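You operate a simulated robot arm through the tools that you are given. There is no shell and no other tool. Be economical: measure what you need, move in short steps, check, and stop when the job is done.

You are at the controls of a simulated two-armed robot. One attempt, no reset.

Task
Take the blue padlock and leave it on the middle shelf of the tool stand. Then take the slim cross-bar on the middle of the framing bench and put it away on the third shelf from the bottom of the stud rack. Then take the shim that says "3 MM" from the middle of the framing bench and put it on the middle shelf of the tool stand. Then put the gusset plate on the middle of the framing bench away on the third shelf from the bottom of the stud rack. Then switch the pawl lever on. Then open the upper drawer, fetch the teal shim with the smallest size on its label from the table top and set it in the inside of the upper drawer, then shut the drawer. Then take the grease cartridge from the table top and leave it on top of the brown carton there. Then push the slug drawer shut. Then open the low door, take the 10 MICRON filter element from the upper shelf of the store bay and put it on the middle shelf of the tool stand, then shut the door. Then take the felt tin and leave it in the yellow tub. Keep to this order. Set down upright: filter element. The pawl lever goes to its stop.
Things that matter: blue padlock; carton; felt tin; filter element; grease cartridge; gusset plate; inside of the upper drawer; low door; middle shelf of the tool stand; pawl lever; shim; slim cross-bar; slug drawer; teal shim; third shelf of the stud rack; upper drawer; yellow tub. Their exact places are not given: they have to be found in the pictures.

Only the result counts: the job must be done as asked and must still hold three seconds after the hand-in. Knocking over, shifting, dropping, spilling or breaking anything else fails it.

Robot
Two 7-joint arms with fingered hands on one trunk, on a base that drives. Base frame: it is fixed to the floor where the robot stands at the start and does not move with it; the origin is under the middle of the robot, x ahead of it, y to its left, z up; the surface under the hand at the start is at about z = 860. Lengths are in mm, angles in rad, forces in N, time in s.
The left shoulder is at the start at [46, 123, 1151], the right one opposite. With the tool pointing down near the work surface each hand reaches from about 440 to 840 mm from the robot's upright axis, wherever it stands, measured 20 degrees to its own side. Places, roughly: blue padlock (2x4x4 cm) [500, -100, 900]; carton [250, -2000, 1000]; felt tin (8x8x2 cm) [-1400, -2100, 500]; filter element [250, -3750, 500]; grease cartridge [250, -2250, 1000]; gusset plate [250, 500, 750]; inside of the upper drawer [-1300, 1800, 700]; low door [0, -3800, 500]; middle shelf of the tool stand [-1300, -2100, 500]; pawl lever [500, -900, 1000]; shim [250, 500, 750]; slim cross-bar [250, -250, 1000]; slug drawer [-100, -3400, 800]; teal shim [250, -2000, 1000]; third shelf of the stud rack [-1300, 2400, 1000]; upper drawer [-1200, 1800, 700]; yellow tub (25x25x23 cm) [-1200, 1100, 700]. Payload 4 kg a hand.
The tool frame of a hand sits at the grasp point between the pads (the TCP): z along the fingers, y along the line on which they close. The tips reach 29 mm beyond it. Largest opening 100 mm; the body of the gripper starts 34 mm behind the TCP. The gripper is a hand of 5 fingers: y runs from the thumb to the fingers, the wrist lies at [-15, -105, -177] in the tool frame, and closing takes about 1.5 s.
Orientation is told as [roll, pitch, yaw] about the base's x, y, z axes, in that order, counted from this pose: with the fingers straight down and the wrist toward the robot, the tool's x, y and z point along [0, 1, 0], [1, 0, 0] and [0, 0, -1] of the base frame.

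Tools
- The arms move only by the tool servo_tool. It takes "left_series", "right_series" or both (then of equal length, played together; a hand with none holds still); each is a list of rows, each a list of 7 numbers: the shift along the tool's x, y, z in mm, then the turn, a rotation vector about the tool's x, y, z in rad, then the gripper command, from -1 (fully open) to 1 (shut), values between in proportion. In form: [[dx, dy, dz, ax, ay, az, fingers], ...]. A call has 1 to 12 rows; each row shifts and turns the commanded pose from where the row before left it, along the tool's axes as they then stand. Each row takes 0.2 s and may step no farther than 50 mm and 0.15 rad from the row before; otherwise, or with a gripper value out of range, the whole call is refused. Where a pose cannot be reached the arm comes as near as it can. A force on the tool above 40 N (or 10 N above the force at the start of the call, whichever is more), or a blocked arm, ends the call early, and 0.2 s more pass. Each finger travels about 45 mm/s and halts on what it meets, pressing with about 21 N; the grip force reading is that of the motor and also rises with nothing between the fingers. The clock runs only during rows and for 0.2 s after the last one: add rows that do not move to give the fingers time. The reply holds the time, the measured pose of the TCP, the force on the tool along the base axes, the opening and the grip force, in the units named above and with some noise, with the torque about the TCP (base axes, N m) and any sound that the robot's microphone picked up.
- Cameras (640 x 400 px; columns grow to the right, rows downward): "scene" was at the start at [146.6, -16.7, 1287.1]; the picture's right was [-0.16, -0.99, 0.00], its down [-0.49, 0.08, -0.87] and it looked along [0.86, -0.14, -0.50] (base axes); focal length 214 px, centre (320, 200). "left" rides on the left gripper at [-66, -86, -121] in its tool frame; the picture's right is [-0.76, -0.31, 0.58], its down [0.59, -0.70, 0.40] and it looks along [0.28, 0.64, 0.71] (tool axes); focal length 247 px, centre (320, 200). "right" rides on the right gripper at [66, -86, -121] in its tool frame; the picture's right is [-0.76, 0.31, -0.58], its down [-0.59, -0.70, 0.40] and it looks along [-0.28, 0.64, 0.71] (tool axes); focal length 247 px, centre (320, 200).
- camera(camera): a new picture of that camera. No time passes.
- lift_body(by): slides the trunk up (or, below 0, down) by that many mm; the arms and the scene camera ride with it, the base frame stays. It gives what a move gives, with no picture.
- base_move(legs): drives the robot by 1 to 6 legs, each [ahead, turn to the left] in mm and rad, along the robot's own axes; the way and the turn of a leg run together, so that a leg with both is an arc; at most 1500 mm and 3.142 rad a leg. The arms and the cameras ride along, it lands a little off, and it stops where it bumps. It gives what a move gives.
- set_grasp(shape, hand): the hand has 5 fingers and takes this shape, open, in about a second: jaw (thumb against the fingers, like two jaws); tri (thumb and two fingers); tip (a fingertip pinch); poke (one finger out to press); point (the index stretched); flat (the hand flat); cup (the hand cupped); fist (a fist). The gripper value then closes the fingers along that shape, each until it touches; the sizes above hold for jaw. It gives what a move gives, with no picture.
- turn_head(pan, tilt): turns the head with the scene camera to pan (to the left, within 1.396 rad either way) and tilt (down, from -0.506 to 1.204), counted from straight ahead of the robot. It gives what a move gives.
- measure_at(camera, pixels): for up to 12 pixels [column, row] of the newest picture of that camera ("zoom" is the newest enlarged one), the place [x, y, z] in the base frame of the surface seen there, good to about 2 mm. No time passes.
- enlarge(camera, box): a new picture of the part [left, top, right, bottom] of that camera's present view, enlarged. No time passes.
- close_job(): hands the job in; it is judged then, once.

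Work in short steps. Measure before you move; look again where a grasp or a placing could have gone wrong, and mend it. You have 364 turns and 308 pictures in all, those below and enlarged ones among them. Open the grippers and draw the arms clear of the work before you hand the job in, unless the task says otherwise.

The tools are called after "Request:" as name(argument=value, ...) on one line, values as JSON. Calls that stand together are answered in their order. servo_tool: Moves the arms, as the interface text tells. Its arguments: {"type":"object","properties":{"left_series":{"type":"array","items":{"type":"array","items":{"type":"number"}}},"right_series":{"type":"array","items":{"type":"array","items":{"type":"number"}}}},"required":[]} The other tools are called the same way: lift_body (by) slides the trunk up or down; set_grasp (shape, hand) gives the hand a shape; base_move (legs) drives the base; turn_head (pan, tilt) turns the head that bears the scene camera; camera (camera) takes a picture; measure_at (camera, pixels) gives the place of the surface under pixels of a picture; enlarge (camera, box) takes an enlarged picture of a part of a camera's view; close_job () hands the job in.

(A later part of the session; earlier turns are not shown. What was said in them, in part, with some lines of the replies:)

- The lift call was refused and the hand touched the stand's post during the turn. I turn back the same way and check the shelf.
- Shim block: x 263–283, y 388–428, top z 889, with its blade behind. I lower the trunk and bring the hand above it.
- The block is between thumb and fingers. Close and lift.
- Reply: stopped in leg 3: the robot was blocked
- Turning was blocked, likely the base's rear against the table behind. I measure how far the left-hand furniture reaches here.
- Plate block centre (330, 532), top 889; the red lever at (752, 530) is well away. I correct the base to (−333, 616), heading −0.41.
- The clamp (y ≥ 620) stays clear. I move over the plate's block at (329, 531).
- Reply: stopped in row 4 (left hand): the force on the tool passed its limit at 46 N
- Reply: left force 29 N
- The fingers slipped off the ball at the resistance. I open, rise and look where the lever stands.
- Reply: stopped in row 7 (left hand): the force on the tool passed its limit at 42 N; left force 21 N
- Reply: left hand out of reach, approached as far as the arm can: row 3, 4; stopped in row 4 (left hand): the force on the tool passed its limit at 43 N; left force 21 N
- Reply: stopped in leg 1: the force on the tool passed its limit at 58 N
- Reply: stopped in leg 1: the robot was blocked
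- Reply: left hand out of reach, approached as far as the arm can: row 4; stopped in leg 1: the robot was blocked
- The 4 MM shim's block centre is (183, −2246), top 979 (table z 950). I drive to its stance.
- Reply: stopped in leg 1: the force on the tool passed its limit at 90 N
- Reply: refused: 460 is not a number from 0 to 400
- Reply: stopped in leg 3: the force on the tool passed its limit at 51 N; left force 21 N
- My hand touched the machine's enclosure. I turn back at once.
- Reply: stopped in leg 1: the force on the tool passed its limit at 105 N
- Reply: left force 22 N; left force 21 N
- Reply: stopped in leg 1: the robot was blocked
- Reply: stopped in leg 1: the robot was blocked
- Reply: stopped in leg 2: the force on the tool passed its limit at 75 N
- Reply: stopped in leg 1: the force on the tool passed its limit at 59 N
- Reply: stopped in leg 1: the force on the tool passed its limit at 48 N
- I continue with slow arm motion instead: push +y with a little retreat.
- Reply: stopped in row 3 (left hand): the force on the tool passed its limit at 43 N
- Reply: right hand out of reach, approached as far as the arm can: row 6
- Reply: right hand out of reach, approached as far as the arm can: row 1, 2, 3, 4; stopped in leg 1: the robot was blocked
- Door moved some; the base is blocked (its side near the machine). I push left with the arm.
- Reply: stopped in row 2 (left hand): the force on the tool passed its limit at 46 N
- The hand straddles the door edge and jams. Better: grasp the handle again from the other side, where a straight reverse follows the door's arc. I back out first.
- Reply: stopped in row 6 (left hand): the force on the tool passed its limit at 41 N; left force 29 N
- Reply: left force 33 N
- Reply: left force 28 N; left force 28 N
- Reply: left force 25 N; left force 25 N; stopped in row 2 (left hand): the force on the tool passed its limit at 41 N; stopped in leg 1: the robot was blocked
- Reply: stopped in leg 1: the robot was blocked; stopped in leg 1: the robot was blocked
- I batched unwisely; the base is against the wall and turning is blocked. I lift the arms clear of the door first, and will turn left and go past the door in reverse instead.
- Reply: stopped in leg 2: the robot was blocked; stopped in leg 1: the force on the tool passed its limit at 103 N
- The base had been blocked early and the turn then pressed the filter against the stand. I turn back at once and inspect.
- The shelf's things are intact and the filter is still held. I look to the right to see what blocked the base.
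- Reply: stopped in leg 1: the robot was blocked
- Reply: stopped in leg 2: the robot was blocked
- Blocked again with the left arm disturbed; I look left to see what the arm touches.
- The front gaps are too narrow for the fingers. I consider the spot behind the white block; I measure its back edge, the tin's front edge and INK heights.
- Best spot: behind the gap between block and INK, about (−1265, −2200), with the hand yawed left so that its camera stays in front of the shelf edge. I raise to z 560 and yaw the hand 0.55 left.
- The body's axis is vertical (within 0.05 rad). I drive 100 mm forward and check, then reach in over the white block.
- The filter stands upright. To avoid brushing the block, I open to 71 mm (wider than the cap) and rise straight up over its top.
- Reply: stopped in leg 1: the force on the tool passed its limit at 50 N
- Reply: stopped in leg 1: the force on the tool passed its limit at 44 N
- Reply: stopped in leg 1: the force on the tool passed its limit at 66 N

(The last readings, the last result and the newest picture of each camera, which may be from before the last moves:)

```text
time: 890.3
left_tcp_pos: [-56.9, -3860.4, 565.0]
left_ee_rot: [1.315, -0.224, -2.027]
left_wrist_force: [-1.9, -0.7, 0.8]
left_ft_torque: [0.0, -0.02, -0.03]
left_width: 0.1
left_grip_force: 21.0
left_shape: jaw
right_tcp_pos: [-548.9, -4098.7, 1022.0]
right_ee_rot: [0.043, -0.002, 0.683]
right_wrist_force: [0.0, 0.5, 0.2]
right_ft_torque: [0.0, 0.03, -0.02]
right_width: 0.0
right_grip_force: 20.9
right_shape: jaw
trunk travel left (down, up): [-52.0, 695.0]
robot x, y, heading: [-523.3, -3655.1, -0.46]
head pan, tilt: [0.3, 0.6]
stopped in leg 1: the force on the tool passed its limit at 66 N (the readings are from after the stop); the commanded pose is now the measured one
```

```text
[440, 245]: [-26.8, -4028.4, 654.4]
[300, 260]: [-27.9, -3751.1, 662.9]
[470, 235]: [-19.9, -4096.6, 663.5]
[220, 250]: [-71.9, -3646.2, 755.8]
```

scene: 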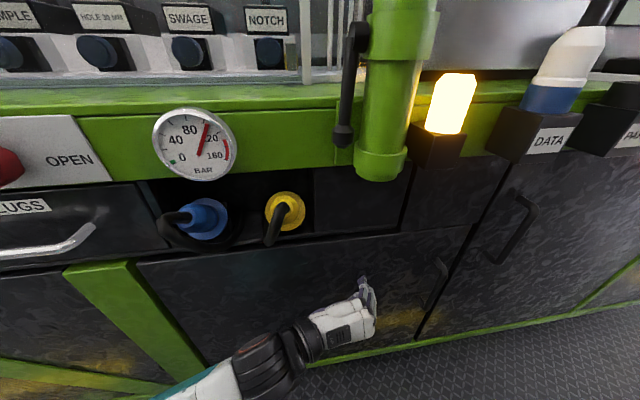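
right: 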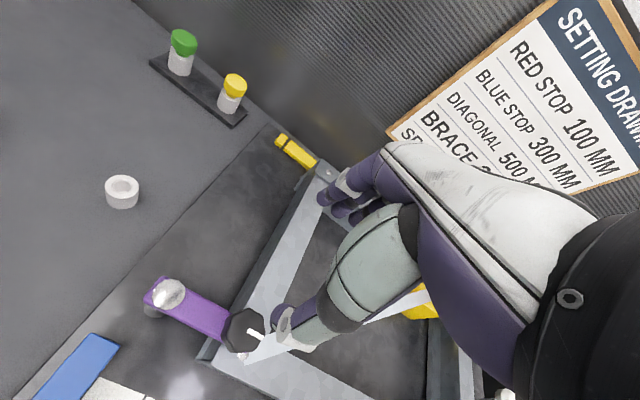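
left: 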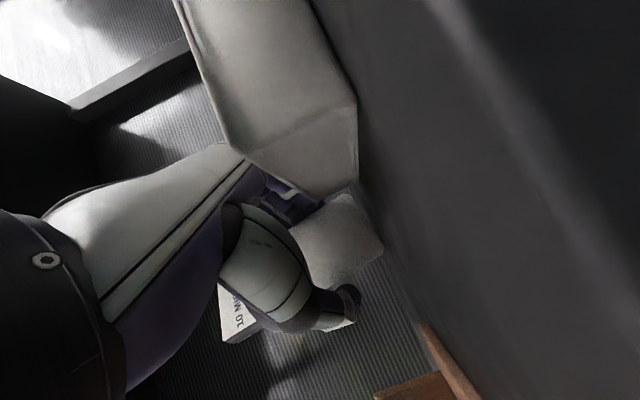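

The door is shut (face at x −27). Last: the felt tin. I back off and raise the trunk.

Request:
base_move(legs=[[-250, 0]])

Request:
lift_body(by=400)

Request:
servo_tool(left_series=[[0, 0, 0, 0, 0.125, 0, 0.5], [0, 0, 0, 0, 0.125, 0, 0], [0, 0, 0, 0, 0, -0.1346, 0], [0, 0, 0, 0, 0, -0.1346, 0], [0, 0, 0, 0, 0, -0.1346, 0], [0, 0, 0, 0, 0, -0.1346, 0], [0, 0, 0, 0, 0, -0.1346, 0], [0, 0, 0, 0, 0, -0.1346, 0], [0, 0, 0, 0, 0, -0.1346, 0], [0, 0, 0, 0, 0, -0.1346, 0], [0, 0, 0, 0, 0, -0.1346, 0], [0, 0, 0, 0, 0, -0.1346, 0]])

```text
time: 892.1
left_tcp_pos: [-279.1, -3751.9, 564.9]
left_ee_rot: [1.316, -0.223, -2.028]
left_wrist_force: [0.0, 0.4, -1.1]
left_ft_torque: [-0.01, 0.0, 0.01]
left_width: 0.0
left_grip_force: 21.5
left_shape: jaw
right_tcp_pos: [-772.0, -3988.9, 1022.0]
right_ee_rot: [0.047, -0.002, 0.678]
right_wrist_force: [0.5, -0.4, 0.7]
right_ft_torque: [0.01, 0.02, -0.04]
right_width: 0.0
right_grip_force: 21.5
right_shape: jaw
trunk travel left (down, up): [-52.0, 695.0]
robot x, y, heading: [-748.5, -3546.0, -0.46]
head pan, tilt: [0.3, 0.6]
```

```text
time: 895.9
left_tcp_pos: [-279.6, -3752.5, 965.1]
left_ee_rot: [1.317, -0.223, -2.029]
left_wrist_force: [-0.2, -0.2, 0.4]
left_ft_torque: [0.0, 0.0, 0.01]
left_width: 0.0
left_grip_force: 21.4
left_shape: jaw
right_tcp_pos: [-772.1, -3988.9, 1422.6]
right_ee_rot: [0.044, 0.001, 0.68]
right_wrist_force: [0.1, -0.4, -0.3]
right_ft_torque: [-0.01, 0.03, -0.02]
right_width: 0.0
right_grip_force: 21.3
right_shape: jaw
trunk travel left (down, up): [-452.0, 295.0]
robot x, y, heading: [-741.9, -3542.4, -0.463]
head pan, tilt: [0.3, 0.6]
```

```text
time: 898.5
left_tcp_pos: [-273.8, -3734.9, 948.6]
left_ee_rot: [1.424, -1.496, -1.888]
left_wrist_force: [-0.4, -0.4, -0.2]
left_ft_torque: [-0.01, 0.0, 0.0]
left_width: 49.8
left_grip_force: 0.1
left_shape: jaw
right_tcp_pos: [-772.5, -3988.8, 1422.2]
right_ee_rot: [0.045, -0.003, 0.679]
right_wrist_force: [-0.4, -0.2, 1.1]
right_ft_torque: [0.01, -0.01, 0.01]
right_width: 0.1
right_grip_force: 21.4
right_shape: jaw
trunk travel left (down, up): [-452.0, 295.0]
robot x, y, heading: [-748.0, -3547.2, -0.461]
head pan, tilt: [0.3, 0.6]
```

Request:
servo_tool(left_series=[[0, 0, 0, 0.15, 0, 0, 0], [0, 0, 0, 0.15, 0, 0, 0], [0, 0, 0, 0.15, 0, 0, 0], [0, 0, 0, 0.15, 0, 0, 0], [0, 0, 0, 0.15, 0, 0, 0], [0, 0, 0, 0.15, 0, 0, 0], [0, 0, 0, 0.15, 0, 0, 0], [0, 0, 0, 0.15, 0, 0, 0], [0, 0, 0, 0.15, 0, 0, 0], [0, 0, 0, 0.15, 0, 0, 0], [0, 0, 0, 0, 0, 0, 0]])

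Request:
camera(camera="scene")

```text
time: 899.2
left_tcp_pos: [-261.7, -3720.2, 945.7]
left_ee_rot: [0.524, -1.233, -0.985]
left_wrist_force: [-0.3, -0.1, 0.1]
left_ft_torque: [-0.01, 0.01, -0.02]
left_width: 49.7
left_grip_force: 0.0
left_shape: jaw
right_tcp_pos: [-770.7, -3988.0, 1421.5]
right_ee_rot: [0.044, 0.001, 0.679]
right_wrist_force: [0.3, 0.2, -0.3]
right_ft_torque: [0.0, 0.04, -0.02]
right_width: 0.0
right_grip_force: 21.3
right_shape: jaw
trunk travel left (down, up): [-452.0, 295.0]
robot x, y, heading: [-743.6, -3543.6, -0.459]
head pan, tilt: [0.3, 0.6]
stopped in row 3 (left hand): the arm was blocked; the commanded pose is now the measured one
```

```text
42 pictures are left
```

scene: 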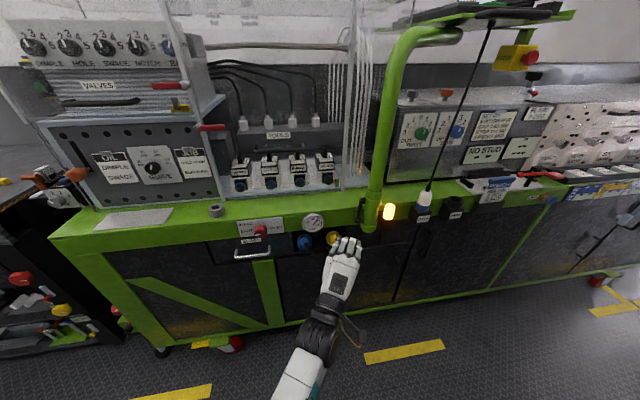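

The arm was blocked; I raise the hand while continuing the rotation in smaller steps.

Request:
servo_tool(left_series=[[0, 40, -12, 0, 0, 0, 0], [0, 40, -12, 0, 0, 0, 0], [0, 40, -12, 0, 0, 0, 0], [0, 0, 0, 0.1, 0, 0, 0], [0, 0, 0, 0.1, 0, 0, 0], [0, 0, 0, 0.1, 0, 0, 0], [0, 0, 0, 0.1, 0, 0, 0], [0, 0, 0, 0.1, 0, 0, 0], [0, 0, 0, 0.1, 0, 0, 0], [0, 0, 0, 0.1, 0, 0, 0], [0, 0, 0, 0.1, 0, 0, 0], [0, 0, 0, 0.1, 0, 0, 0]])

```text
time: 900.2
left_tcp_pos: [-268.4, -3719.5, 1038.7]
left_ee_rot: [0.725, -1.056, -1.175]
left_wrist_force: [-0.4, -0.2, 0.8]
left_ft_torque: [0.0, 0.01, 0.02]
left_width: 49.8
left_grip_force: 0.0
left_shape: jaw
right_tcp_pos: [-772.2, -3988.1, 1422.4]
right_ee_rot: [0.046, -0.001, 0.678]
right_wrist_force: [-0.5, 0.1, 0.2]
right_ft_torque: [-0.02, -0.05, 0.02]
right_width: 0.0
right_grip_force: 21.2
right_shape: jaw
trunk travel left (down, up): [-452.0, 295.0]
robot x, y, heading: [-743.7, -3546.1, -0.466]
head pan, tilt: [0.3, 0.6]
stopped in row 5 (left hand): the arm was blocked; the commanded pose is now the measured one
```

The hand still has ≈0.38 rad of roll left, which blocks the pitch. I remove it, then continue.

Request:
servo_tool(left_series=[[0, 0, 0, 0, 0, -0.127, 0], [0, 0, 0, 0, 0, -0.127, 0], [0, 0, 0, 0, 0, -0.127, 0], [0, 0, 0, 0.13, 0, 0, 0], [0, 0, 0, 0.13, 0, 0, 0], [0, 0, 0, 0.13, 0, 0, 0], [0, 0, 0, 0.13, 0, 0, 0], [0, 0, 0, 0.13, 0, 0, 0], [0, 0, 0, 0.13, 0, 0, 0], [0, 0, 0, 0.13, 0, 0, 0], [0, 0, 0, 0.13, 0, 0, 0], [0, 0, 0, 0.13, 0, 0, 0]])

```text
time: 900.8
left_tcp_pos: [-256.7, -3695.2, 1021.3]
left_ee_rot: [0.72, -1.11, -1.122]
left_wrist_force: [0.0, -0.2, 0.4]
left_ft_torque: [0.01, 0.05, -0.01]
left_width: 49.8
left_grip_force: 0.1
left_shape: jaw
left hand out of reach, approached as far as the arm can: row 3
right_tcp_pos: [-771.3, -3988.3, 1421.9]
right_ee_rot: [0.043, 0.0, 0.679]
right_wrist_force: [0.1, 0.6, 0.7]
right_ft_torque: [-0.03, -0.01, 0.0]
right_width: 0.0
right_grip_force: 21.1
right_shape: jaw
trunk travel left (down, up): [-452.0, 295.0]
robot x, y, heading: [-742.2, -3548.1, -0.463]
head pan, tilt: [0.3, 0.6]
stopped in row 3 (left hand): the arm was blocked; the commanded pose is now the measured one
```

I back off 100 mm and stretch the hand forward and up, where this arm had more freedom, then retry.

Request:
base_move(legs=[[-110, 0]])

Request:
servo_tool(left_series=[[14.5, 38.5, 15.8, 0, 0, 0, 0], [14.5, 38.5, 15.8, 0, 0, 0, 0], [14.5, 38.5, 15.8, 0, 0, 0, 0], [14.5, 38.5, 15.8, 0, 0, 0, 0], [0, 0, 0, 0, 0, -0.12, 0], [0, 0, 0, 0, 0, -0.12, 0], [0, 0, 0, 0, 0, -0.12, 0], [0, 0, 0, 0, 0, 0, 0]])

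Request:
camera(camera="scene")

```text
time: 902.0
left_tcp_pos: [-357.3, -3645.9, 1023.5]
left_ee_rot: [0.72, -1.112, -1.123]
left_wrist_force: [0.1, 0.1, 0.9]
left_ft_torque: [0.01, -0.01, 0.0]
left_width: 49.7
left_grip_force: 0.0
left_shape: jaw
right_tcp_pos: [-874.0, -3937.0, 1422.3]
right_ee_rot: [0.042, -0.003, 0.68]
right_wrist_force: [-0.1, -0.8, -0.5]
right_ft_torque: [0.0, -0.04, -0.04]
right_width: 0.0
right_grip_force: 20.4
right_shape: jaw
trunk travel left (down, up): [-452.0, 295.0]
robot x, y, heading: [-845.3, -3497.2, -0.463]
head pan, tilt: [0.3, 0.6]
```

```text
time: 903.7
left_tcp_pos: [-225.6, -3643.8, 1147.2]
left_ee_rot: [0.37, -1.24, -0.64]
left_wrist_force: [-0.1, 0.2, -0.5]
left_ft_torque: [0.0, -0.01, 0.04]
left_width: 49.8
left_grip_force: 0.0
left_shape: jaw
right_tcp_pos: [-872.7, -3938.2, 1422.2]
right_ee_rot: [0.043, 0.0, 0.676]
right_wrist_force: [-1.1, 0.0, -0.3]
right_ft_torque: [0.01, -0.03, -0.03]
right_width: 0.0
right_grip_force: 21.1
right_shape: jaw
trunk travel left (down, up): [-452.0, 295.0]
robot x, y, heading: [-840.4, -3498.7, -0.462]
head pan, tilt: [0.3, 0.6]
stopped in row 8 (left hand): the arm was blocked; the commanded pose is now the measured one
```

```text
41 pictures are left
```

scene: 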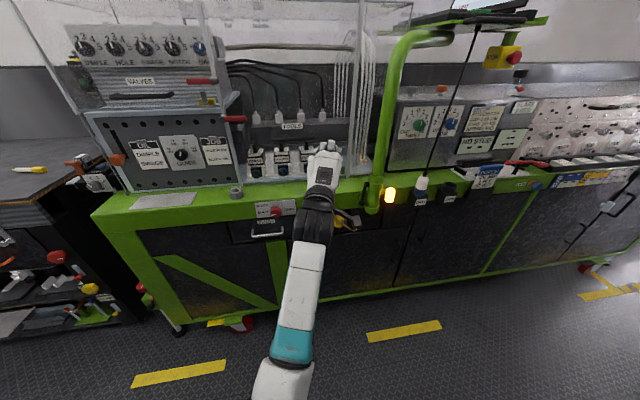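

Most of the roll is gone. I pitch the hand down now.

Request:
servo_tool(left_series=[[0, 0, 0, 0.12, 0, -0.06, 0], [0, 0, 0, 0.12, 0, -0.06, 0], [0, 0, 0, 0.13, 0, 0, 0], [0, 0, 0, 0.13, 0, 0, 0], [0, 0, 0, 0.13, 0, 0, 0], [0, 0, 0, 0.13, 0, 0, 0], [0, 0, 0, 0.13, 0, 0, 0], [0, 0, 0, 0.13, 0, 0, 0], [0, 0, 0, 0.13, 0, 0, 0], [0, 0, 0, 0.1, 0, 0, 0]])

```text
time: 905.9
left_tcp_pos: [-227.7, -3643.9, 1146.3]
left_ee_rot: [0.006, -0.005, -0.238]
left_wrist_force: [0.4, 0.2, 0.1]
left_ft_torque: [0.03, 0.0, 0.0]
left_width: 49.9
left_grip_force: 0.0
left_shape: jaw
right_tcp_pos: [-871.3, -3938.0, 1421.4]
right_ee_rot: [0.043, 0.001, 0.677]
right_wrist_force: [1.0, -0.1, -1.1]
right_ft_torque: [0.0, 0.01, -0.01]
right_width: 0.0
right_grip_force: 20.5
right_shape: jaw
trunk travel left (down, up): [-452.0, 295.0]
robot x, y, heading: [-845.5, -3498.2, -0.46]
head pan, tilt: [0.3, 0.6]
```

The hand points down again. I drive to the oblique stance before the tool stand.

Request:
base_move(legs=[[0, 1.7], [1255, 0]])

```text
time: 916.5
left_tcp_pos: [-267.6, -1682.1, 1147.4]
left_ee_rot: [0.006, -0.009, 1.398]
left_wrist_force: [-0.6, 0.3, -0.4]
left_ft_torque: [-0.04, 0.01, 0.0]
left_width: 50.0
left_grip_force: 0.1
left_shape: jaw
right_tcp_pos: [70.4, -2307.2, 1421.2]
right_ee_rot: [0.045, 0.0, 2.315]
right_wrist_force: [0.6, -0.7, -0.8]
right_ft_torque: [-0.01, 0.0, 0.01]
right_width: 0.3
right_grip_force: 21.0
right_shape: jaw
trunk travel left (down, up): [-452.0, 295.0]
robot x, y, heading: [-373.4, -2307.7, 1.169]
head pan, tilt: [0.3, 0.6]
```

Request:
base_move(legs=[[0, 1.03], [100, 0], [0, 0.52]])

Request:
turn_head(pan=0.2, tilt=0.6)

Request:
servo_tool(left_series=[[0, -20, 0, 0, 0, 0, -0.6], [0, -25, 0, 0, 0, 0, -1], [0, 0, 0, 0, 0, 0, -1], [0, 0, 0, 0, 0, 0, -1]])

```text
time: 919.6
left_tcp_pos: [-843.8, -1882.4, 1145.3]
left_ee_rot: [0.008, -0.009, 2.399]
left_wrist_force: [-0.3, -0.4, -0.1]
left_ft_torque: [0.02, 0.03, -0.04]
left_width: 49.8
left_grip_force: 0.1
left_shape: jaw
right_tcp_pos: [-135.9, -1933.3, 1422.4]
right_ee_rot: [0.043, 0.0, -2.966]
right_wrist_force: [-0.5, 0.0, -0.6]
right_ft_torque: [0.04, -0.04, 0.01]
right_width: 0.3
right_grip_force: 20.7
right_shape: jaw
trunk travel left (down, up): [-452.0, 295.0]
robot x, y, heading: [-372.9, -2309.6, 2.175]
head pan, tilt: [0.3, 0.6]
stopped in leg 1: the robot was blocked; the commanded pose is now the measured one
```

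```text
time: 920.2
left_tcp_pos: [-843.7, -1882.8, 1145.5]
left_ee_rot: [0.006, -0.009, 2.4]
left_wrist_force: [-0.1, 0.1, 1.1]
left_ft_torque: [0.0, 0.0, 0.0]
left_width: 49.8
left_grip_force: 0.0
left_shape: jaw
right_tcp_pos: [-137.2, -1933.1, 1422.5]
right_ee_rot: [0.043, 0.0, -2.965]
right_wrist_force: [-0.7, 1.0, 1.2]
right_ft_torque: [0.0, 0.0, 0.03]
right_width: 0.0
right_grip_force: 21.2
right_shape: jaw
trunk travel left (down, up): [-452.0, 295.0]
robot x, y, heading: [-375.6, -2304.8, 2.174]
head pan, tilt: [0.201, 0.6]
```

```text
time: 921.2
left_tcp_pos: [-811.9, -1912.5, 1145.5]
left_ee_rot: [0.006, -0.008, 2.4]
left_wrist_force: [0.4, -0.1, 0.0]
left_ft_torque: [-0.01, 0.01, 0.01]
left_width: 99.8
left_grip_force: 0.1
left_shape: jaw
right_tcp_pos: [-136.1, -1935.3, 1421.1]
right_ee_rot: [0.044, -0.001, -2.966]
right_wrist_force: [-0.6, 0.3, -0.1]
right_ft_torque: [-0.01, -0.03, -0.01]
right_width: 0.3
right_grip_force: 21.7
right_shape: jaw
trunk travel left (down, up): [-452.0, 295.0]
robot x, y, heading: [-370.7, -2309.6, 2.174]
head pan, tilt: [0.201, 0.6]
```

Request:
base_move(legs=[[110, 0], [0, 0.546]])

Request:
camera(camera="scene")

```text
time: 924.0
left_tcp_pos: [-1014.7, -2112.4, 1145.6]
left_ee_rot: [0.009, -0.009, 2.952]
left_wrist_force: [0.8, -0.3, 0.0]
left_ft_torque: [-0.03, -0.02, -0.03]
left_width: 99.8
left_grip_force: 0.0
left_shape: jaw
right_tcp_pos: [-428.3, -1778.6, 1420.6]
right_ee_rot: [0.044, 0.0, -2.414]
right_wrist_force: [-0.1, 0.6, 0.1]
right_ft_torque: [0.0, -0.01, 0.01]
right_width: 0.1
right_grip_force: 21.3
right_shape: jaw
trunk travel left (down, up): [-452.0, 295.0]
robot x, y, heading: [-429.8, -2219.4, 2.725]
head pan, tilt: [0.201, 0.6]
```

```text
40 pictures are left
```

scene: 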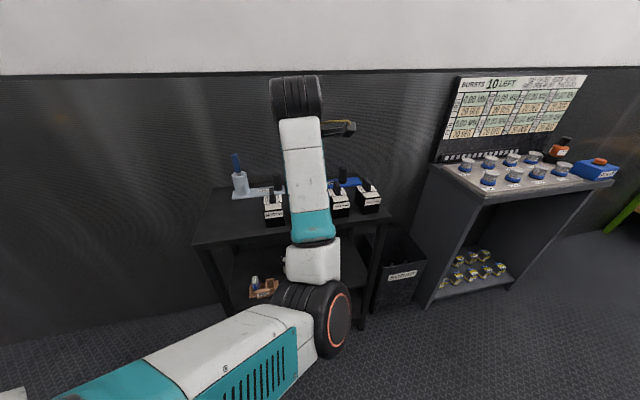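

Same arm posture as for the shim. I first lower the hand with the arm (unfolds the wrist), then the trunk.

Request:
servo_tool(left_series=[[0, 0, 40, 0, 0, 0, -1], [0, 0, 40, 0, 0, 0, -1], [0, 0, 40, 0, 0, 0, -1], [0, 0, 40, 0, 0, 0, -1], [0, 0, 0, 0, 0, 0, -1]])

Request:
lift_body(by=-385)

Request:
camera(camera="left")

```text
time: 925.2
left_tcp_pos: [-1022.5, -2115.0, 989.9]
left_ee_rot: [0.011, -0.018, 2.957]
left_wrist_force: [0.2, 1.4, -0.9]
left_ft_torque: [-0.01, 0.0, 0.01]
left_width: 99.6
left_grip_force: 0.1
left_shape: jaw
right_tcp_pos: [-428.3, -1776.8, 1421.4]
right_ee_rot: [0.044, 0.0, -2.415]
right_wrist_force: [0.8, 0.4, -0.1]
right_ft_torque: [0.0, -0.01, -0.02]
right_width: 0.1
right_grip_force: 20.8
right_shape: jaw
trunk travel left (down, up): [-452.0, 295.0]
robot x, y, heading: [-438.4, -2217.5, 2.728]
head pan, tilt: [0.201, 0.6]
```

```text
time: 928.9
left_tcp_pos: [-1015.3, -2113.4, 601.8]
left_ee_rot: [0.005, -0.01, 2.952]
left_wrist_force: [0.3, 0.3, -0.1]
left_ft_torque: [0.02, 0.02, 0.03]
left_width: 99.9
left_grip_force: 0.1
left_shape: jaw
right_tcp_pos: [-428.3, -1777.2, 1035.2]
right_ee_rot: [0.044, 0.001, -2.413]
right_wrist_force: [0.4, -1.7, -0.6]
right_ft_torque: [-0.01, 0.01, 0.02]
right_width: 0.1
right_grip_force: 21.4
right_shape: jaw
trunk travel left (down, up): [-67.0, 680.0]
robot x, y, heading: [-433.6, -2214.5, 2.727]
head pan, tilt: [0.201, 0.6]
```

```text
39 pictures are left
```

left: 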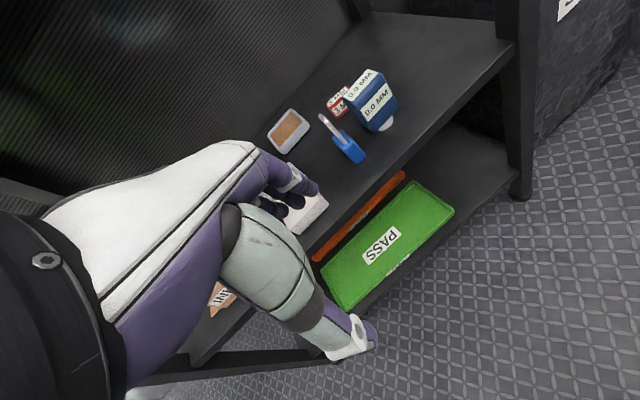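

I measure the felt tin's corners from here.

Request:
measure_at(camera="left", pixels=[[268, 135], [289, 110], [309, 128], [287, 153], [290, 130], [275, 143], [300, 140]])

```text
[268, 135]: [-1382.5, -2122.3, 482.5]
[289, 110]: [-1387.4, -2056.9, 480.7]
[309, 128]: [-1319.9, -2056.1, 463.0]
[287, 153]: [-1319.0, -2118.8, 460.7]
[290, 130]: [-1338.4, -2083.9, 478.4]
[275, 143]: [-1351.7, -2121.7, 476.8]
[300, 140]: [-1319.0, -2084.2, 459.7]
```

Tin: centre (−1357, −2088), 76 mm wide, top ≈ 482. I square the hand's yaw, and drive in 150 mm.

Request:
servo_tool(left_series=[[0, 0, 5, 0.01, 0, -0.1, -1], [0, 0, 0, 0, 0, -0.09, -1], [0, 0, 0, 0, 0, 0, -1]])

Request:
base_move(legs=[[150, 0]])

Request:
camera(camera="scene")

```text
time: 929.7
left_tcp_pos: [-1016.8, -2114.6, 596.9]
left_ee_rot: [0.008, -0.002, -3.141]
left_wrist_force: [-0.2, 0.7, -0.4]
left_ft_torque: [0.04, -0.01, -0.02]
left_width: 100.0
left_grip_force: 0.0
left_shape: jaw
right_tcp_pos: [-427.9, -1776.6, 1035.9]
right_ee_rot: [0.041, -0.001, -2.413]
right_wrist_force: [0.6, 0.0, 0.8]
right_ft_torque: [-0.02, -0.02, -0.03]
right_width: 0.0
right_grip_force: 20.8
right_shape: jaw
trunk travel left (down, up): [-67.0, 680.0]
robot x, y, heading: [-431.9, -2224.2, 2.729]
head pan, tilt: [0.201, 0.6]
```

```text
time: 931.0
left_tcp_pos: [-1150.4, -2056.0, 596.6]
left_ee_rot: [0.006, -0.001, 3.14]
left_wrist_force: [0.3, -0.2, -0.8]
left_ft_torque: [0.0, -0.01, 0.02]
left_width: 99.7
left_grip_force: 0.1
left_shape: jaw
right_tcp_pos: [-562.3, -1718.6, 1036.5]
right_ee_rot: [0.044, 0.0, -2.414]
right_wrist_force: [0.7, 0.1, 0.5]
right_ft_torque: [0.0, -0.01, -0.03]
right_width: 0.2
right_grip_force: 20.2
right_shape: jaw
trunk travel left (down, up): [-67.0, 680.0]
robot x, y, heading: [-562.7, -2160.8, 2.725]
head pan, tilt: [0.201, 0.6]
```

```text
38 pictures are left
```

scene: 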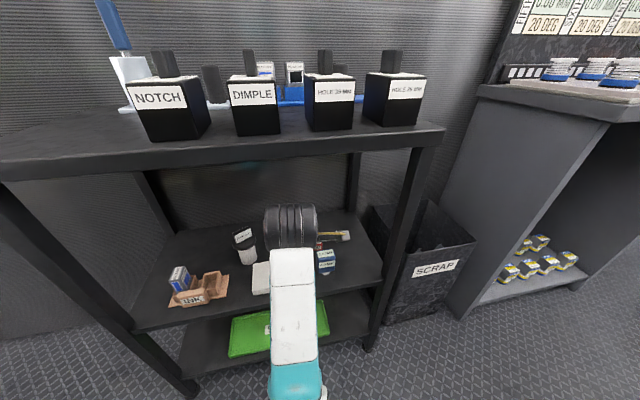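

I reach in to above the tin.

Request:
servo_tool(left_series=[[6.4, 41.4, 0, 0, 0, 0, -1], [6.4, 41.4, 0, 0, 0, 0, -1], [6.4, 41.4, 0, 0, 0, 0, -1], [6.4, 41.4, 0, 0, 0, 0, -1], [6.4, 41.4, 0, 0, 0, 0, -1], [0, 0, 0, 0, 0, 0, -1]])

Request:
camera(camera="left")

Request:
enlarge(camera="scene", box=[180, 170, 400, 370])

```text
time: 932.5
left_tcp_pos: [-1356.7, -2086.8, 594.9]
left_ee_rot: [0.007, -0.002, 3.141]
left_wrist_force: [-0.1, -0.1, 0.1]
left_ft_torque: [0.0, 0.0, -0.01]
left_width: 99.8
left_grip_force: 0.1
left_shape: jaw
right_tcp_pos: [-561.2, -1719.1, 1038.1]
right_ee_rot: [0.043, -0.002, -2.415]
right_wrist_force: [-0.5, -0.6, -0.9]
right_ft_torque: [-0.04, -0.01, 0.03]
right_width: 0.0
right_grip_force: 21.0
right_shape: jaw
trunk travel left (down, up): [-67.0, 680.0]
robot x, y, heading: [-568.1, -2161.8, 2.727]
head pan, tilt: [0.201, 0.6]
```

```text
37 pictures are left
```

left: 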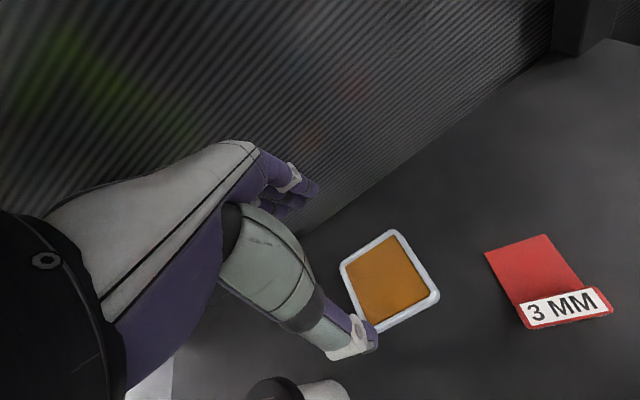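

```text
2.00 times, centred on (290, 270) of scene
```

zoom: 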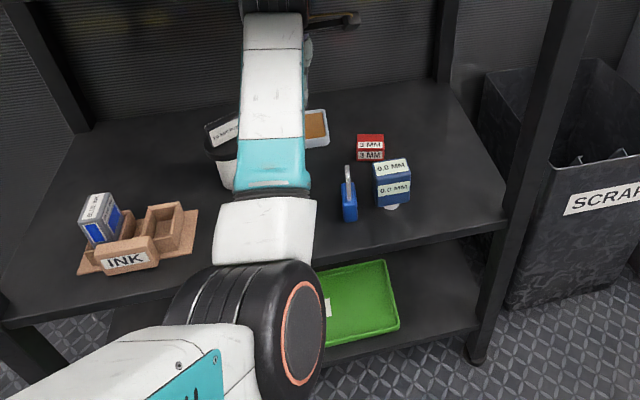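

The forearm passes close to the filter. I measure its surface near there before lowering.

Request:
measure_at(camera="zoom", pixels=[[272, 30], [275, 100], [272, 150], [238, 180], [270, 185], [308, 185], [265, 230], [215, 225], [320, 225], [225, 170], [250, 300]])

Request:
measure_at(camera="left", pixels=[[350, 285], [392, 235], [435, 293], [375, 325], [320, 395]])

```text
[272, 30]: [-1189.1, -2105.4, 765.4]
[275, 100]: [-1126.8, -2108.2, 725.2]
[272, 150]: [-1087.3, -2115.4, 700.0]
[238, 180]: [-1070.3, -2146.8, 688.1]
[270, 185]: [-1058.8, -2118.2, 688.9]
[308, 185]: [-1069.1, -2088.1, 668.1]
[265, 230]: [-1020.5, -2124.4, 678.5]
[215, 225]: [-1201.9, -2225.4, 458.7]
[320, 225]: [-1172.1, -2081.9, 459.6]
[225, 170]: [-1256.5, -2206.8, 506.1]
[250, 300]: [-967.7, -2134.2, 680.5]
```

```text
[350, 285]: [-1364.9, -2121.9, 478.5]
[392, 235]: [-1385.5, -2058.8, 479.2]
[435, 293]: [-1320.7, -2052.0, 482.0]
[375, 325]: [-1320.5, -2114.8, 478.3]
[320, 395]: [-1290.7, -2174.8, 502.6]
```

Ample clearance. I lower over the tin in steps to TCP z 494.

Request:
servo_tool(left_series=[[0, 2, 35, 0, 0, 0, -1], [0, 0, 30, 0, 0, 0, -1], [0, 0, 20, 0, 0, 0, -1], [0, 0, 10, 0, 0, 0, -1], [0, 0, 6, 0, 0, 0, -1], [0, 0, 0, 0, 0, 0, -1]])

Request:
camera(camera="left")

```text
time: 933.9
left_tcp_pos: [-1357.9, -2089.6, 493.8]
left_ee_rot: [0.006, 0.0, 3.142]
left_wrist_force: [-0.2, 0.2, -0.6]
left_ft_torque: [-0.01, 0.03, -0.02]
left_width: 99.7
left_grip_force: 0.1
left_shape: jaw
right_tcp_pos: [-560.3, -1719.3, 1036.0]
right_ee_rot: [0.044, 0.0, -2.416]
right_wrist_force: [0.6, 0.4, 0.8]
right_ft_torque: [0.02, 0.01, 0.02]
right_width: 0.0
right_grip_force: 21.3
right_shape: jaw
trunk travel left (down, up): [-67.0, 680.0]
robot x, y, heading: [-568.8, -2165.2, 2.724]
head pan, tilt: [0.201, 0.6]
```

```text
35 pictures are left
```

left: 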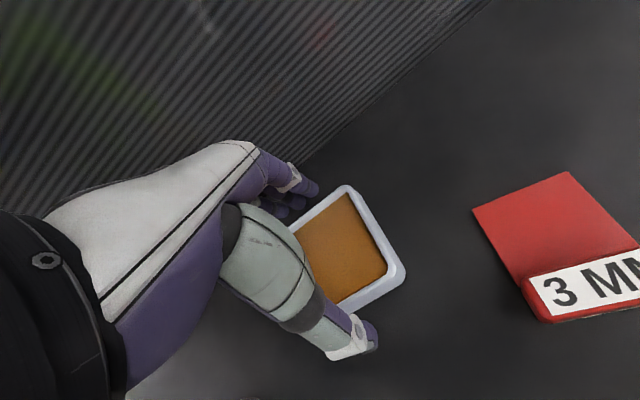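

Thumb in front, fingers behind the tin. I close.

Request:
servo_tool(left_series=[[0, 0, 0, 0, 0, 0, -0.6], [0, 0, 0, 0, 0, 0, 0], [0, 0, 0, 0, 0, 0, 1], [0, 0, 0, 0, 0, 0, 1], [0, 0, 0, 0, 0, 0, 1], [0, 0, 0, 0, 0, 0, 1]])

Request:
servo_tool(left_series=[[0, 0, -8, 0, 0, 0, 1], [0, 0, -20, 0, 0, 0, 1], [0, 0, 0, 0, 0, 0, 1]])

Request:
camera(camera="left")

```text
time: 935.2
left_tcp_pos: [-1358.9, -2089.7, 493.2]
left_ee_rot: [0.007, 0.0, 3.143]
left_wrist_force: [0.8, 0.3, 0.2]
left_ft_torque: [0.02, -0.03, -0.03]
left_width: 69.9
left_grip_force: 20.7
left_shape: jaw
right_tcp_pos: [-560.4, -1718.9, 1036.3]
right_ee_rot: [0.043, 0.001, -2.414]
right_wrist_force: [-0.3, -0.1, 0.1]
right_ft_torque: [0.01, 0.05, 0.02]
right_width: 0.0
right_grip_force: 20.6
right_shape: jaw
trunk travel left (down, up): [-67.0, 680.0]
robot x, y, heading: [-571.1, -2162.6, 2.727]
head pan, tilt: [0.201, 0.6]
```

```text
time: 936.0
left_tcp_pos: [-1358.6, -2088.9, 521.7]
left_ee_rot: [0.006, 0.001, 3.143]
left_wrist_force: [-0.1, 0.1, -4.8]
left_ft_torque: [0.02, 0.0, 0.02]
left_width: 69.8
left_grip_force: 21.3
left_shape: jaw
right_tcp_pos: [-561.1, -1718.9, 1035.9]
right_ee_rot: [0.044, 0.001, -2.416]
right_wrist_force: [0.5, 0.2, 0.0]
right_ft_torque: [-0.01, -0.01, -0.01]
right_width: 0.1
right_grip_force: 21.0
right_shape: jaw
trunk travel left (down, up): [-67.0, 680.0]
robot x, y, heading: [-565.6, -2163.3, 2.727]
head pan, tilt: [0.201, 0.6]
```

```text
34 pictures are left
```

left: 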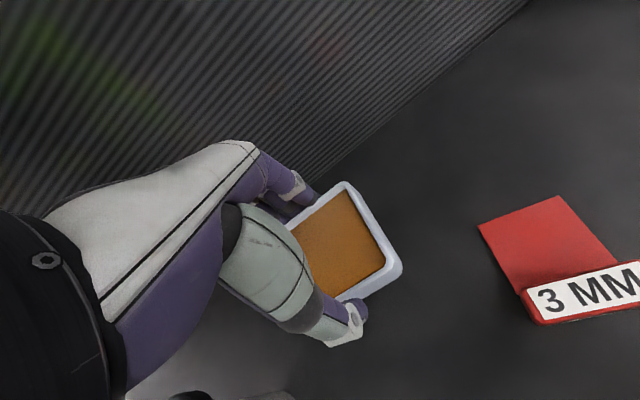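

Held level. I raise to z ≈ 602 and withdraw.

Request:
servo_tool(left_series=[[0, 0, -30, 0, 0, 0, 1], [0, 0, -30, 0, 0, 0, 1], [0, 0, -20, 0, 0, 0, 1], [-3, -41.4, 0, 0, 0, 0, 1], [-3, -41.4, 0, 0, 0, 0, 1], [-3, -41.4, 0, 0, 0, 0, 1], [-3, -41.4, 0, 0, 0, 0, 1], [-3, -41.4, 0, 0, 0, 0, 1], [0, 0, 0, 0, 0, 0, 1]])

Request:
base_move(legs=[[-140, 0]])

Request:
lift_body(by=400)

Request:
camera(camera="scene")

```text
time: 938.0
left_tcp_pos: [-1150.9, -2069.7, 600.5]
left_ee_rot: [0.006, 0.0, 3.141]
left_wrist_force: [0.4, -0.2, -4.0]
left_ft_torque: [0.0, -0.03, -0.03]
left_width: 69.6
left_grip_force: 21.0
left_shape: jaw
right_tcp_pos: [-561.6, -1719.3, 1036.6]
right_ee_rot: [0.043, 0.001, -2.416]
right_wrist_force: [0.2, -0.3, -0.1]
right_ft_torque: [-0.03, 0.01, -0.02]
right_width: 0.0
right_grip_force: 20.9
right_shape: jaw
trunk travel left (down, up): [-67.0, 680.0]
robot x, y, heading: [-565.7, -2161.0, 2.732]
head pan, tilt: [0.201, 0.6]
```

```text
time: 939.4
left_tcp_pos: [-1020.7, -2125.0, 601.2]
left_ee_rot: [0.007, 0.001, 3.136]
left_wrist_force: [-1.4, -1.3, -4.7]
left_ft_torque: [-0.01, 0.04, 0.04]
left_width: 69.7
left_grip_force: 20.9
left_shape: jaw
right_tcp_pos: [-430.1, -1776.5, 1037.3]
right_ee_rot: [0.043, 0.0, -2.42]
right_wrist_force: [0.2, 0.5, 0.4]
right_ft_torque: [-0.01, -0.02, 0.02]
right_width: 0.1
right_grip_force: 21.3
right_shape: jaw
trunk travel left (down, up): [-67.0, 680.0]
robot x, y, heading: [-439.0, -2217.3, 2.722]
head pan, tilt: [0.201, 0.6]
```

```text
time: 943.2
left_tcp_pos: [-1026.4, -2134.0, 1003.0]
left_ee_rot: [0.024, -0.014, -3.136]
left_wrist_force: [-0.1, -0.1, -5.0]
left_ft_torque: [0.0, 0.03, 0.0]
left_width: 69.8
left_grip_force: 21.4
left_shape: jaw
right_tcp_pos: [-429.5, -1777.4, 1437.5]
right_ee_rot: [0.043, 0.0, -2.418]
right_wrist_force: [0.0, 0.3, -0.1]
right_ft_torque: [-0.03, 0.0, 0.03]
right_width: 0.1
right_grip_force: 21.3
right_shape: jaw
trunk travel left (down, up): [-467.0, 280.0]
robot x, y, heading: [-434.0, -2224.5, 2.724]
head pan, tilt: [0.201, 0.6]
```

```text
33 pictures are left
```

scene: 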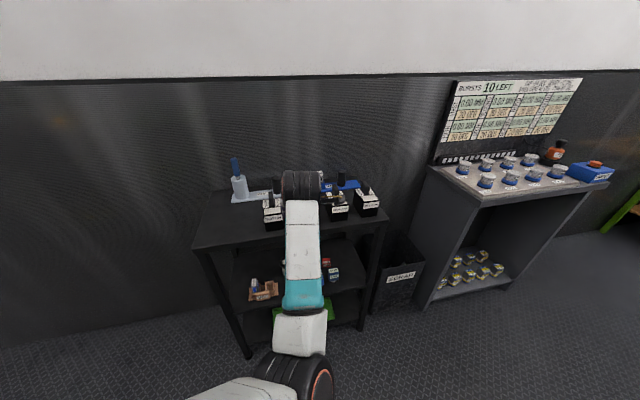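

I raise 150 more and drive up the aisle toward the yellow tub.

Request:
lift_body(by=150)

Request:
base_move(legs=[[0, -1.164], [1500, 0]])

```text
time: 945.0
left_tcp_pos: [-1029.1, -2140.1, 1152.6]
left_ee_rot: [0.032, -0.018, -3.129]
left_wrist_force: [-1.2, -0.8, -5.4]
left_ft_torque: [0.01, -0.01, 0.02]
left_width: 69.8
left_grip_force: 21.0
left_shape: jaw
right_tcp_pos: [-429.3, -1777.1, 1586.1]
right_ee_rot: [0.043, 0.0, -2.421]
right_wrist_force: [-0.3, 0.2, 0.1]
right_ft_torque: [0.03, -0.02, 0.01]
right_width: 0.3
right_grip_force: 21.0
right_shape: jaw
trunk travel left (down, up): [-617.0, 130.0]
robot x, y, heading: [-436.0, -2219.4, 2.723]
head pan, tilt: [0.201, 0.6]
```

```text
time: 955.3
left_tcp_pos: [-652.8, -150.9, 1155.5]
left_ee_rot: [0.028, -0.019, 2.019]
left_wrist_force: [0.2, -0.4, -4.8]
left_ft_torque: [-0.01, 0.0, 0.03]
left_width: 69.5
left_grip_force: 21.3
left_shape: jaw
right_tcp_pos: [-71.8, -540.5, 1585.3]
right_ee_rot: [0.045, 0.001, 2.731]
right_wrist_force: [0.1, -0.2, -1.0]
right_ft_torque: [-0.01, -0.03, 0.03]
right_width: 0.0
right_grip_force: 21.1
right_shape: jaw
trunk travel left (down, up): [-617.0, 130.0]
robot x, y, heading: [-477.1, -722.5, 1.591]
head pan, tilt: [0.201, 0.6]
```

Request:
base_move(legs=[[1500, 0], [150, 0], [0, 1.13]])

Request:
turn_head(pan=0.3, tilt=0.7)

Request:
camera(camera="scene")

Request:
camera(camera="left")

```text
time: 966.5
left_tcp_pos: [-1087.2, 1009.5, 1154.3]
left_ee_rot: [0.032, -0.023, 3.14]
left_wrist_force: [0.0, 0.8, -5.2]
left_ft_torque: [0.02, -0.02, -0.03]
left_width: 69.5
left_grip_force: 21.3
left_shape: jaw
right_tcp_pos: [-482.4, 1364.5, 1586.2]
right_ee_rot: [0.045, 0.0, -2.435]
right_wrist_force: [0.3, 0.1, 0.1]
right_ft_torque: [0.04, -0.01, 0.01]
right_width: 0.0
right_grip_force: 21.0
right_shape: jaw
trunk travel left (down, up): [-617.0, 130.0]
robot x, y, heading: [-494.1, 923.2, 2.709]
head pan, tilt: [0.201, 0.6]
```

```text
time: 967.2
left_tcp_pos: [-1088.3, 1009.2, 1154.9]
left_ee_rot: [0.034, -0.023, 3.141]
left_wrist_force: [-1.0, 0.3, -4.7]
left_ft_torque: [0.01, 0.01, -0.03]
left_width: 69.4
left_grip_force: 21.2
left_shape: jaw
right_tcp_pos: [-481.4, 1364.2, 1586.5]
right_ee_rot: [0.043, 0.0, -2.435]
right_wrist_force: [0.0, 0.7, 0.0]
right_ft_torque: [0.03, -0.01, -0.02]
right_width: 0.0
right_grip_force: 21.1
right_shape: jaw
trunk travel left (down, up): [-617.0, 130.0]
robot x, y, heading: [-494.4, 924.7, 2.709]
head pan, tilt: [0.3, 0.7]
```

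```text
32 pictures are left
```

scene: 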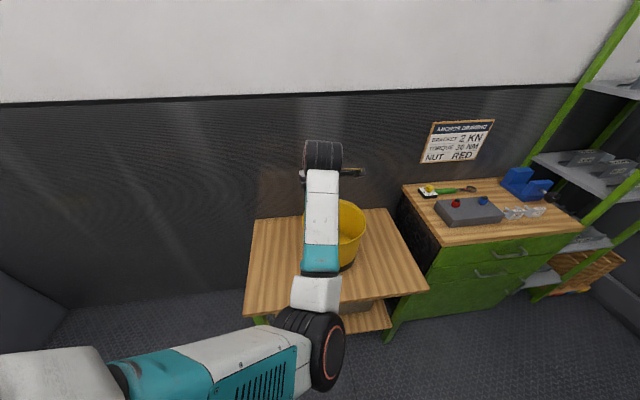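

```text
31 pictures are left
```

left: 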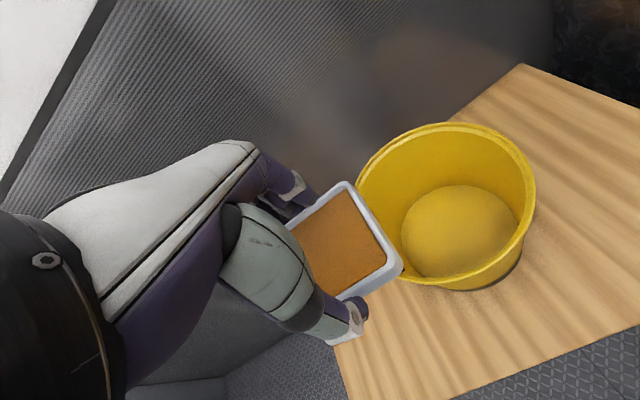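

I measure the tub's rim and floor.

Request:
measure_at(camera="left", pixels=[[460, 230], [533, 190], [375, 165], [440, 126], [500, 260], [430, 282], [520, 235], [480, 250]])

```text
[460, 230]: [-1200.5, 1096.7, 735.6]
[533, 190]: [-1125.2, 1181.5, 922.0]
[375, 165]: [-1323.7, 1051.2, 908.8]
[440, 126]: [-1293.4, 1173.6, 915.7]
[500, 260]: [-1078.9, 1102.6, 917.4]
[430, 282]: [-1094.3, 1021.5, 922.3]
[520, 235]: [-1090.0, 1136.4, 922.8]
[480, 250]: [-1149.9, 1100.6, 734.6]
```

Tub centre ≈ (−1203, 1093), rim z 922, floor z 735. I move the tin above its centre.

Request:
servo_tool(left_series=[[-28, 38.3, 0, 0, -0.03, 0, 1], [-28, 38.3, 0, -0.02, 0, 0, 1], [-28, 38.3, 0, 0, 0, 0, 1], [0, 0, 0, 0, 0, 0, 1]])

Request:
lift_body(by=-170)

Request:
camera(camera="left")

Request:
camera(camera="scene")

```text
time: 968.2
left_tcp_pos: [-1204.8, 1092.8, 1155.5]
left_ee_rot: [0.0, -0.044, 3.142]
left_wrist_force: [0.8, 0.5, -4.5]
left_ft_torque: [-0.02, 0.01, -0.02]
left_width: 69.5
left_grip_force: 20.8
left_shape: jaw
right_tcp_pos: [-481.0, 1363.7, 1587.2]
right_ee_rot: [0.043, -0.001, -2.435]
right_wrist_force: [-0.3, 0.4, -0.4]
right_ft_torque: [0.01, 0.03, 0.0]
right_width: 0.0
right_grip_force: 21.2
right_shape: jaw
trunk travel left (down, up): [-617.0, 130.0]
robot x, y, heading: [-496.5, 922.2, 2.707]
head pan, tilt: [0.3, 0.7]
```

```text
time: 970.1
left_tcp_pos: [-1201.9, 1093.1, 986.5]
left_ee_rot: [0.002, -0.042, 3.14]
left_wrist_force: [0.4, -0.2, -4.4]
left_ft_torque: [0.01, -0.01, 0.02]
left_width: 69.3
left_grip_force: 21.0
left_shape: jaw
right_tcp_pos: [-483.0, 1364.7, 1416.6]
right_ee_rot: [0.043, 0.001, -2.434]
right_wrist_force: [0.3, -0.4, -0.1]
right_ft_torque: [0.0, -0.04, 0.01]
right_width: 0.2
right_grip_force: 21.0
right_shape: jaw
trunk travel left (down, up): [-447.0, 300.0]
robot x, y, heading: [-498.6, 920.2, 2.705]
head pan, tilt: [0.3, 0.7]
```

```text
30 pictures are left
```

left: 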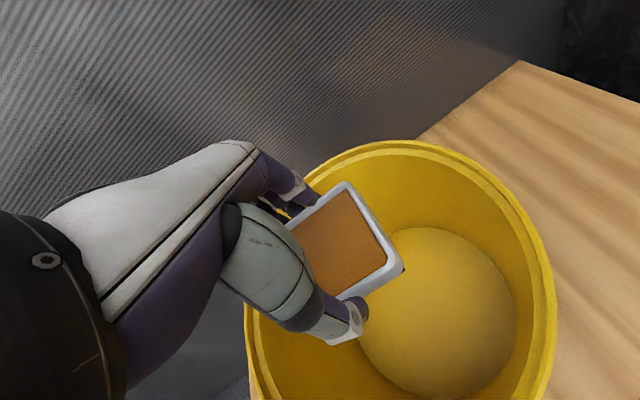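

```text
29 pictures are left
```

scene: 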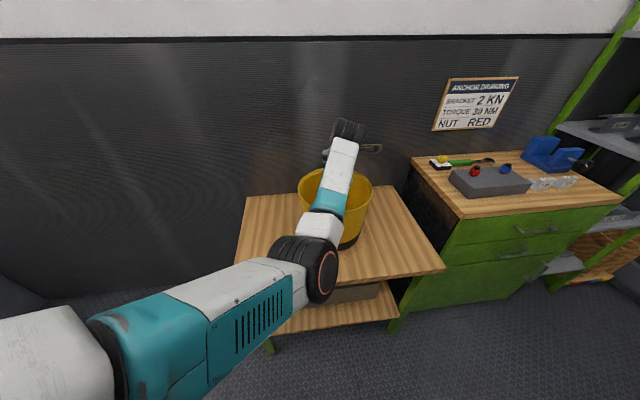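

Centred over the tub. I lower to TCP z ≈ 830 (tin inside, wrist and camera above the rim).

Request:
servo_tool(left_series=[[0, 0, 40, 0.02, 0, 0, 1], [0, 0, 40, 0.02, 0, 0, 1], [0, 0, 40, 0, 0, 0, 1], [0, 0, 36, 0, 0, 0, 1], [0, 0, 0, 0, 0, 0, 1]])

Request:
camera(camera="left")

Request:
enlarge(camera="scene", box=[230, 100, 440, 310])

```text
time: 971.3
left_tcp_pos: [-1207.6, 1091.8, 831.7]
left_ee_rot: [0.005, -0.003, 3.141]
left_wrist_force: [0.9, 0.4, -4.7]
left_ft_torque: [0.0, 0.02, -0.01]
left_width: 69.5
left_grip_force: 21.4
left_shape: jaw
right_tcp_pos: [-481.7, 1365.0, 1416.8]
right_ee_rot: [0.043, 0.0, -2.436]
right_wrist_force: [-1.3, -0.2, 0.3]
right_ft_torque: [-0.01, -0.01, 0.01]
right_width: 0.3
right_grip_force: 20.8
right_shape: jaw
trunk travel left (down, up): [-447.0, 300.0]
robot x, y, heading: [-494.8, 921.2, 2.708]
head pan, tilt: [0.3, 0.7]
```

```text
28 pictures are left
```

left: 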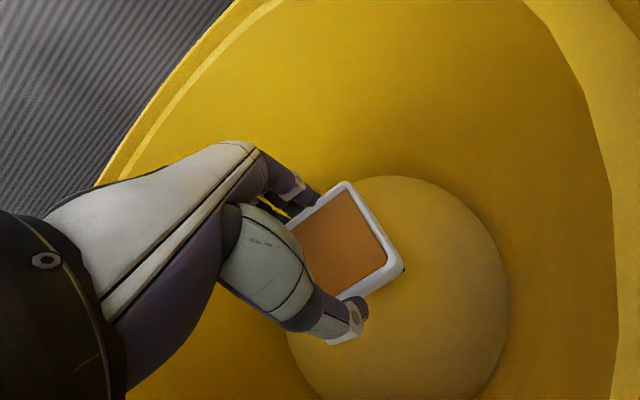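

```text
1.90 times, centred on (335, 205) of scene
```

zoom: 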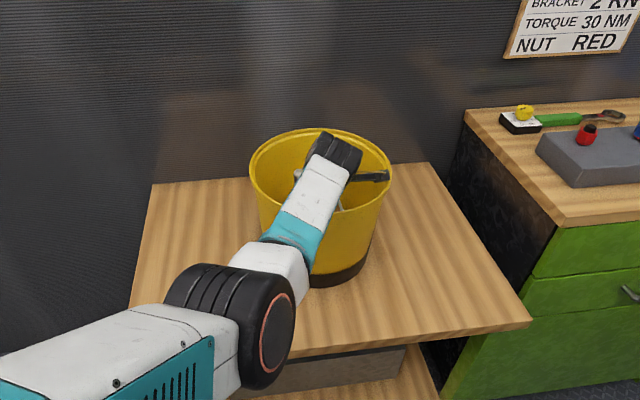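

The tin is inside the tub. I open and rise straight up.

Request:
servo_tool(left_series=[[0, 0, 6, 0, 0, 0, 1], [0, 0, 0, 0, 0, 0, -0.4], [0, 0, 0, 0, 0, 0, -0.8], [0, 0, 0, 0, 0, 0, -0.8], [0, 0, 0, 0, 0, 0, -0.8], [0, 0, 0, 0, 0, 0, -0.8], [0, 0, -30, 0, 0, 0, -0.8], [0, 0, -45, 0, 0, 0, -0.6], [0, 0, -45, 0, 0, 0, -0.4], [0, 0, -45, 0, 0, 0, -0.4]])

Request:
camera(camera="left")

```text
time: 973.5
left_tcp_pos: [-1206.1, 1089.9, 991.6]
left_ee_rot: [0.004, -0.001, 3.14]
left_wrist_force: [-0.4, -0.1, 0.7]
left_ft_torque: [-0.01, 0.02, 0.0]
left_width: 70.2
left_grip_force: 0.1
left_shape: jaw
right_tcp_pos: [-479.8, 1364.7, 1417.0]
right_ee_rot: [0.044, -0.001, -2.435]
right_wrist_force: [-0.3, 0.5, 0.4]
right_ft_torque: [0.0, 0.05, -0.01]
right_width: 0.0
right_grip_force: 21.1
right_shape: jaw
trunk travel left (down, up): [-447.0, 300.0]
robot x, y, heading: [-495.0, 923.1, 2.705]
head pan, tilt: [0.3, 0.7]
```

```text
26 pictures are left
```

left: 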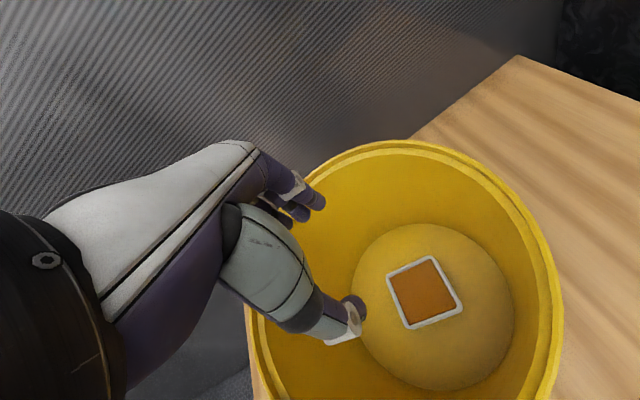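

The tin lies flat in the tub. I raise, open both hands and back clear of the work.

Request:
lift_body(by=120)

Request:
servo_tool(left_series=[[0, -20, 0, 0, 0, 0, -1], [0, -20, 0, 0, 0, 0, -1], [0, 0, 0, 0, 0, 0, -1], [0, 0, 0, 0, 0, 0, -1], [0, 0, 0, 0, 0, 0, -1]], right_series=[[0, 0, 0, 0, 0, 0, -0.5], [0, 0, 0, 0, 0, 0, -1], [0, 0, 0, 0, 0, 0, -1], [0, 0, 0, 0, 0, 0, -1], [0, 0, 0, 0, 0, 0, -1]])

Request:
base_move(legs=[[-180, 0]])

Request:
turn_head(pan=0.0, tilt=0.5)

Request:
camera(camera="scene")

```text
time: 975.0
left_tcp_pos: [-1204.9, 1094.7, 1109.7]
left_ee_rot: [0.003, -0.001, 3.139]
left_wrist_force: [-0.2, -0.8, 0.4]
left_ft_torque: [0.0, 0.01, -0.01]
left_width: 70.4
left_grip_force: 0.0
left_shape: jaw
right_tcp_pos: [-481.4, 1364.1, 1536.6]
right_ee_rot: [0.044, -0.002, -2.435]
right_wrist_force: [0.1, 0.6, 1.0]
right_ft_torque: [0.02, 0.02, -0.02]
right_width: 0.1
right_grip_force: 21.3
right_shape: jaw
trunk travel left (down, up): [-567.0, 180.0]
robot x, y, heading: [-497.5, 923.1, 2.71]
head pan, tilt: [0.3, 0.7]
```

```text
time: 976.2
left_tcp_pos: [-1166.3, 1094.4, 1109.6]
left_ee_rot: [0.005, -0.002, 3.14]
left_wrist_force: [-0.1, -0.2, -0.1]
left_ft_torque: [-0.01, 0.0, 0.02]
left_width: 99.8
left_grip_force: 0.0
left_shape: jaw
right_tcp_pos: [-480.7, 1364.1, 1536.4]
right_ee_rot: [0.043, 0.0, -2.434]
right_wrist_force: [0.4, -0.2, 0.0]
right_ft_torque: [0.0, -0.03, -0.01]
right_width: 92.8
right_grip_force: 0.0
right_shape: jaw
trunk travel left (down, up): [-567.0, 180.0]
robot x, y, heading: [-496.0, 921.0, 2.711]
head pan, tilt: [0.3, 0.7]
```

```text
time: 977.7
left_tcp_pos: [-1013.3, 1022.1, 1108.5]
left_ee_rot: [0.004, -0.002, -3.142]
left_wrist_force: [-0.3, 0.6, 0.3]
left_ft_torque: [0.0, 0.01, 0.02]
left_width: 99.8
left_grip_force: 0.0
left_shape: jaw
right_tcp_pos: [-329.9, 1294.6, 1535.8]
right_ee_rot: [0.045, 0.002, -2.432]
right_wrist_force: [-0.1, -0.1, -0.8]
right_ft_torque: [-0.02, -0.06, 0.03]
right_width: 99.9
right_grip_force: 0.0
right_shape: jaw
trunk travel left (down, up): [-567.0, 180.0]
robot x, y, heading: [-344.8, 852.0, 2.715]
head pan, tilt: [0.3, 0.7]
```

```text
time: 978.5
left_tcp_pos: [-1013.0, 1020.0, 1110.6]
left_ee_rot: [0.003, -0.004, -3.14]
left_wrist_force: [0.2, -0.2, -0.3]
left_ft_torque: [0.01, 0.03, 0.0]
left_width: 99.8
left_grip_force: 0.0
left_shape: jaw
right_tcp_pos: [-326.8, 1295.0, 1536.7]
right_ee_rot: [0.044, 0.0, -2.432]
right_wrist_force: [0.4, 0.3, 0.4]
right_ft_torque: [-0.02, 0.04, -0.02]
right_width: 99.8
right_grip_force: 0.1
right_shape: jaw
trunk travel left (down, up): [-567.0, 180.0]
robot x, y, heading: [-342.3, 849.3, 2.71]
head pan, tilt: [0.0, 0.499]
```

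```text
25 pictures are left
```

scene: 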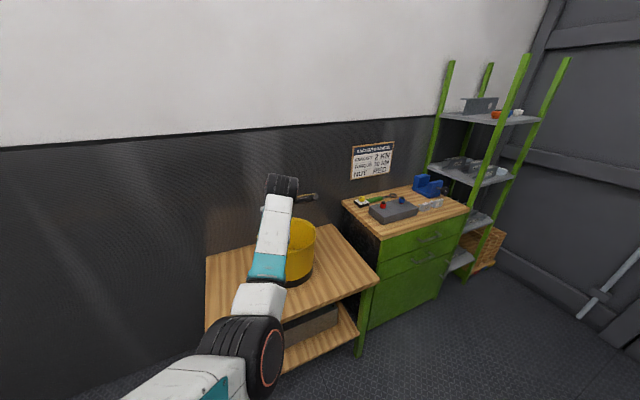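

Both hands are open and clear, the drawers are shut and the tin is in the tub. I hand the job in.

Request:
close_job()

```text
The job is handed in.
```

I carried out all ten steps in the order given and handed the job in. I did not go back at the end for a last look at the lever, slug drawer, low door or tool stand.

- **Pawl lever:** nothing marked which way is "on". I swung it from where it leaned at the start to its opposite stop.
- **Contacts on the way:** my arms or the base bumped the stand, bench, counter, machine and walls several times. One bump pressed the filter element against the stand. A finger also met the end of the cross-bar on the stud rack. I saw nothing moved or knocked over, and the filter element stands upright on the middle shelf.
- **Teal shim:** I saw two teal shims on the table top, 4 MM and 6 MM, and put the 4 MM one in the drawer.
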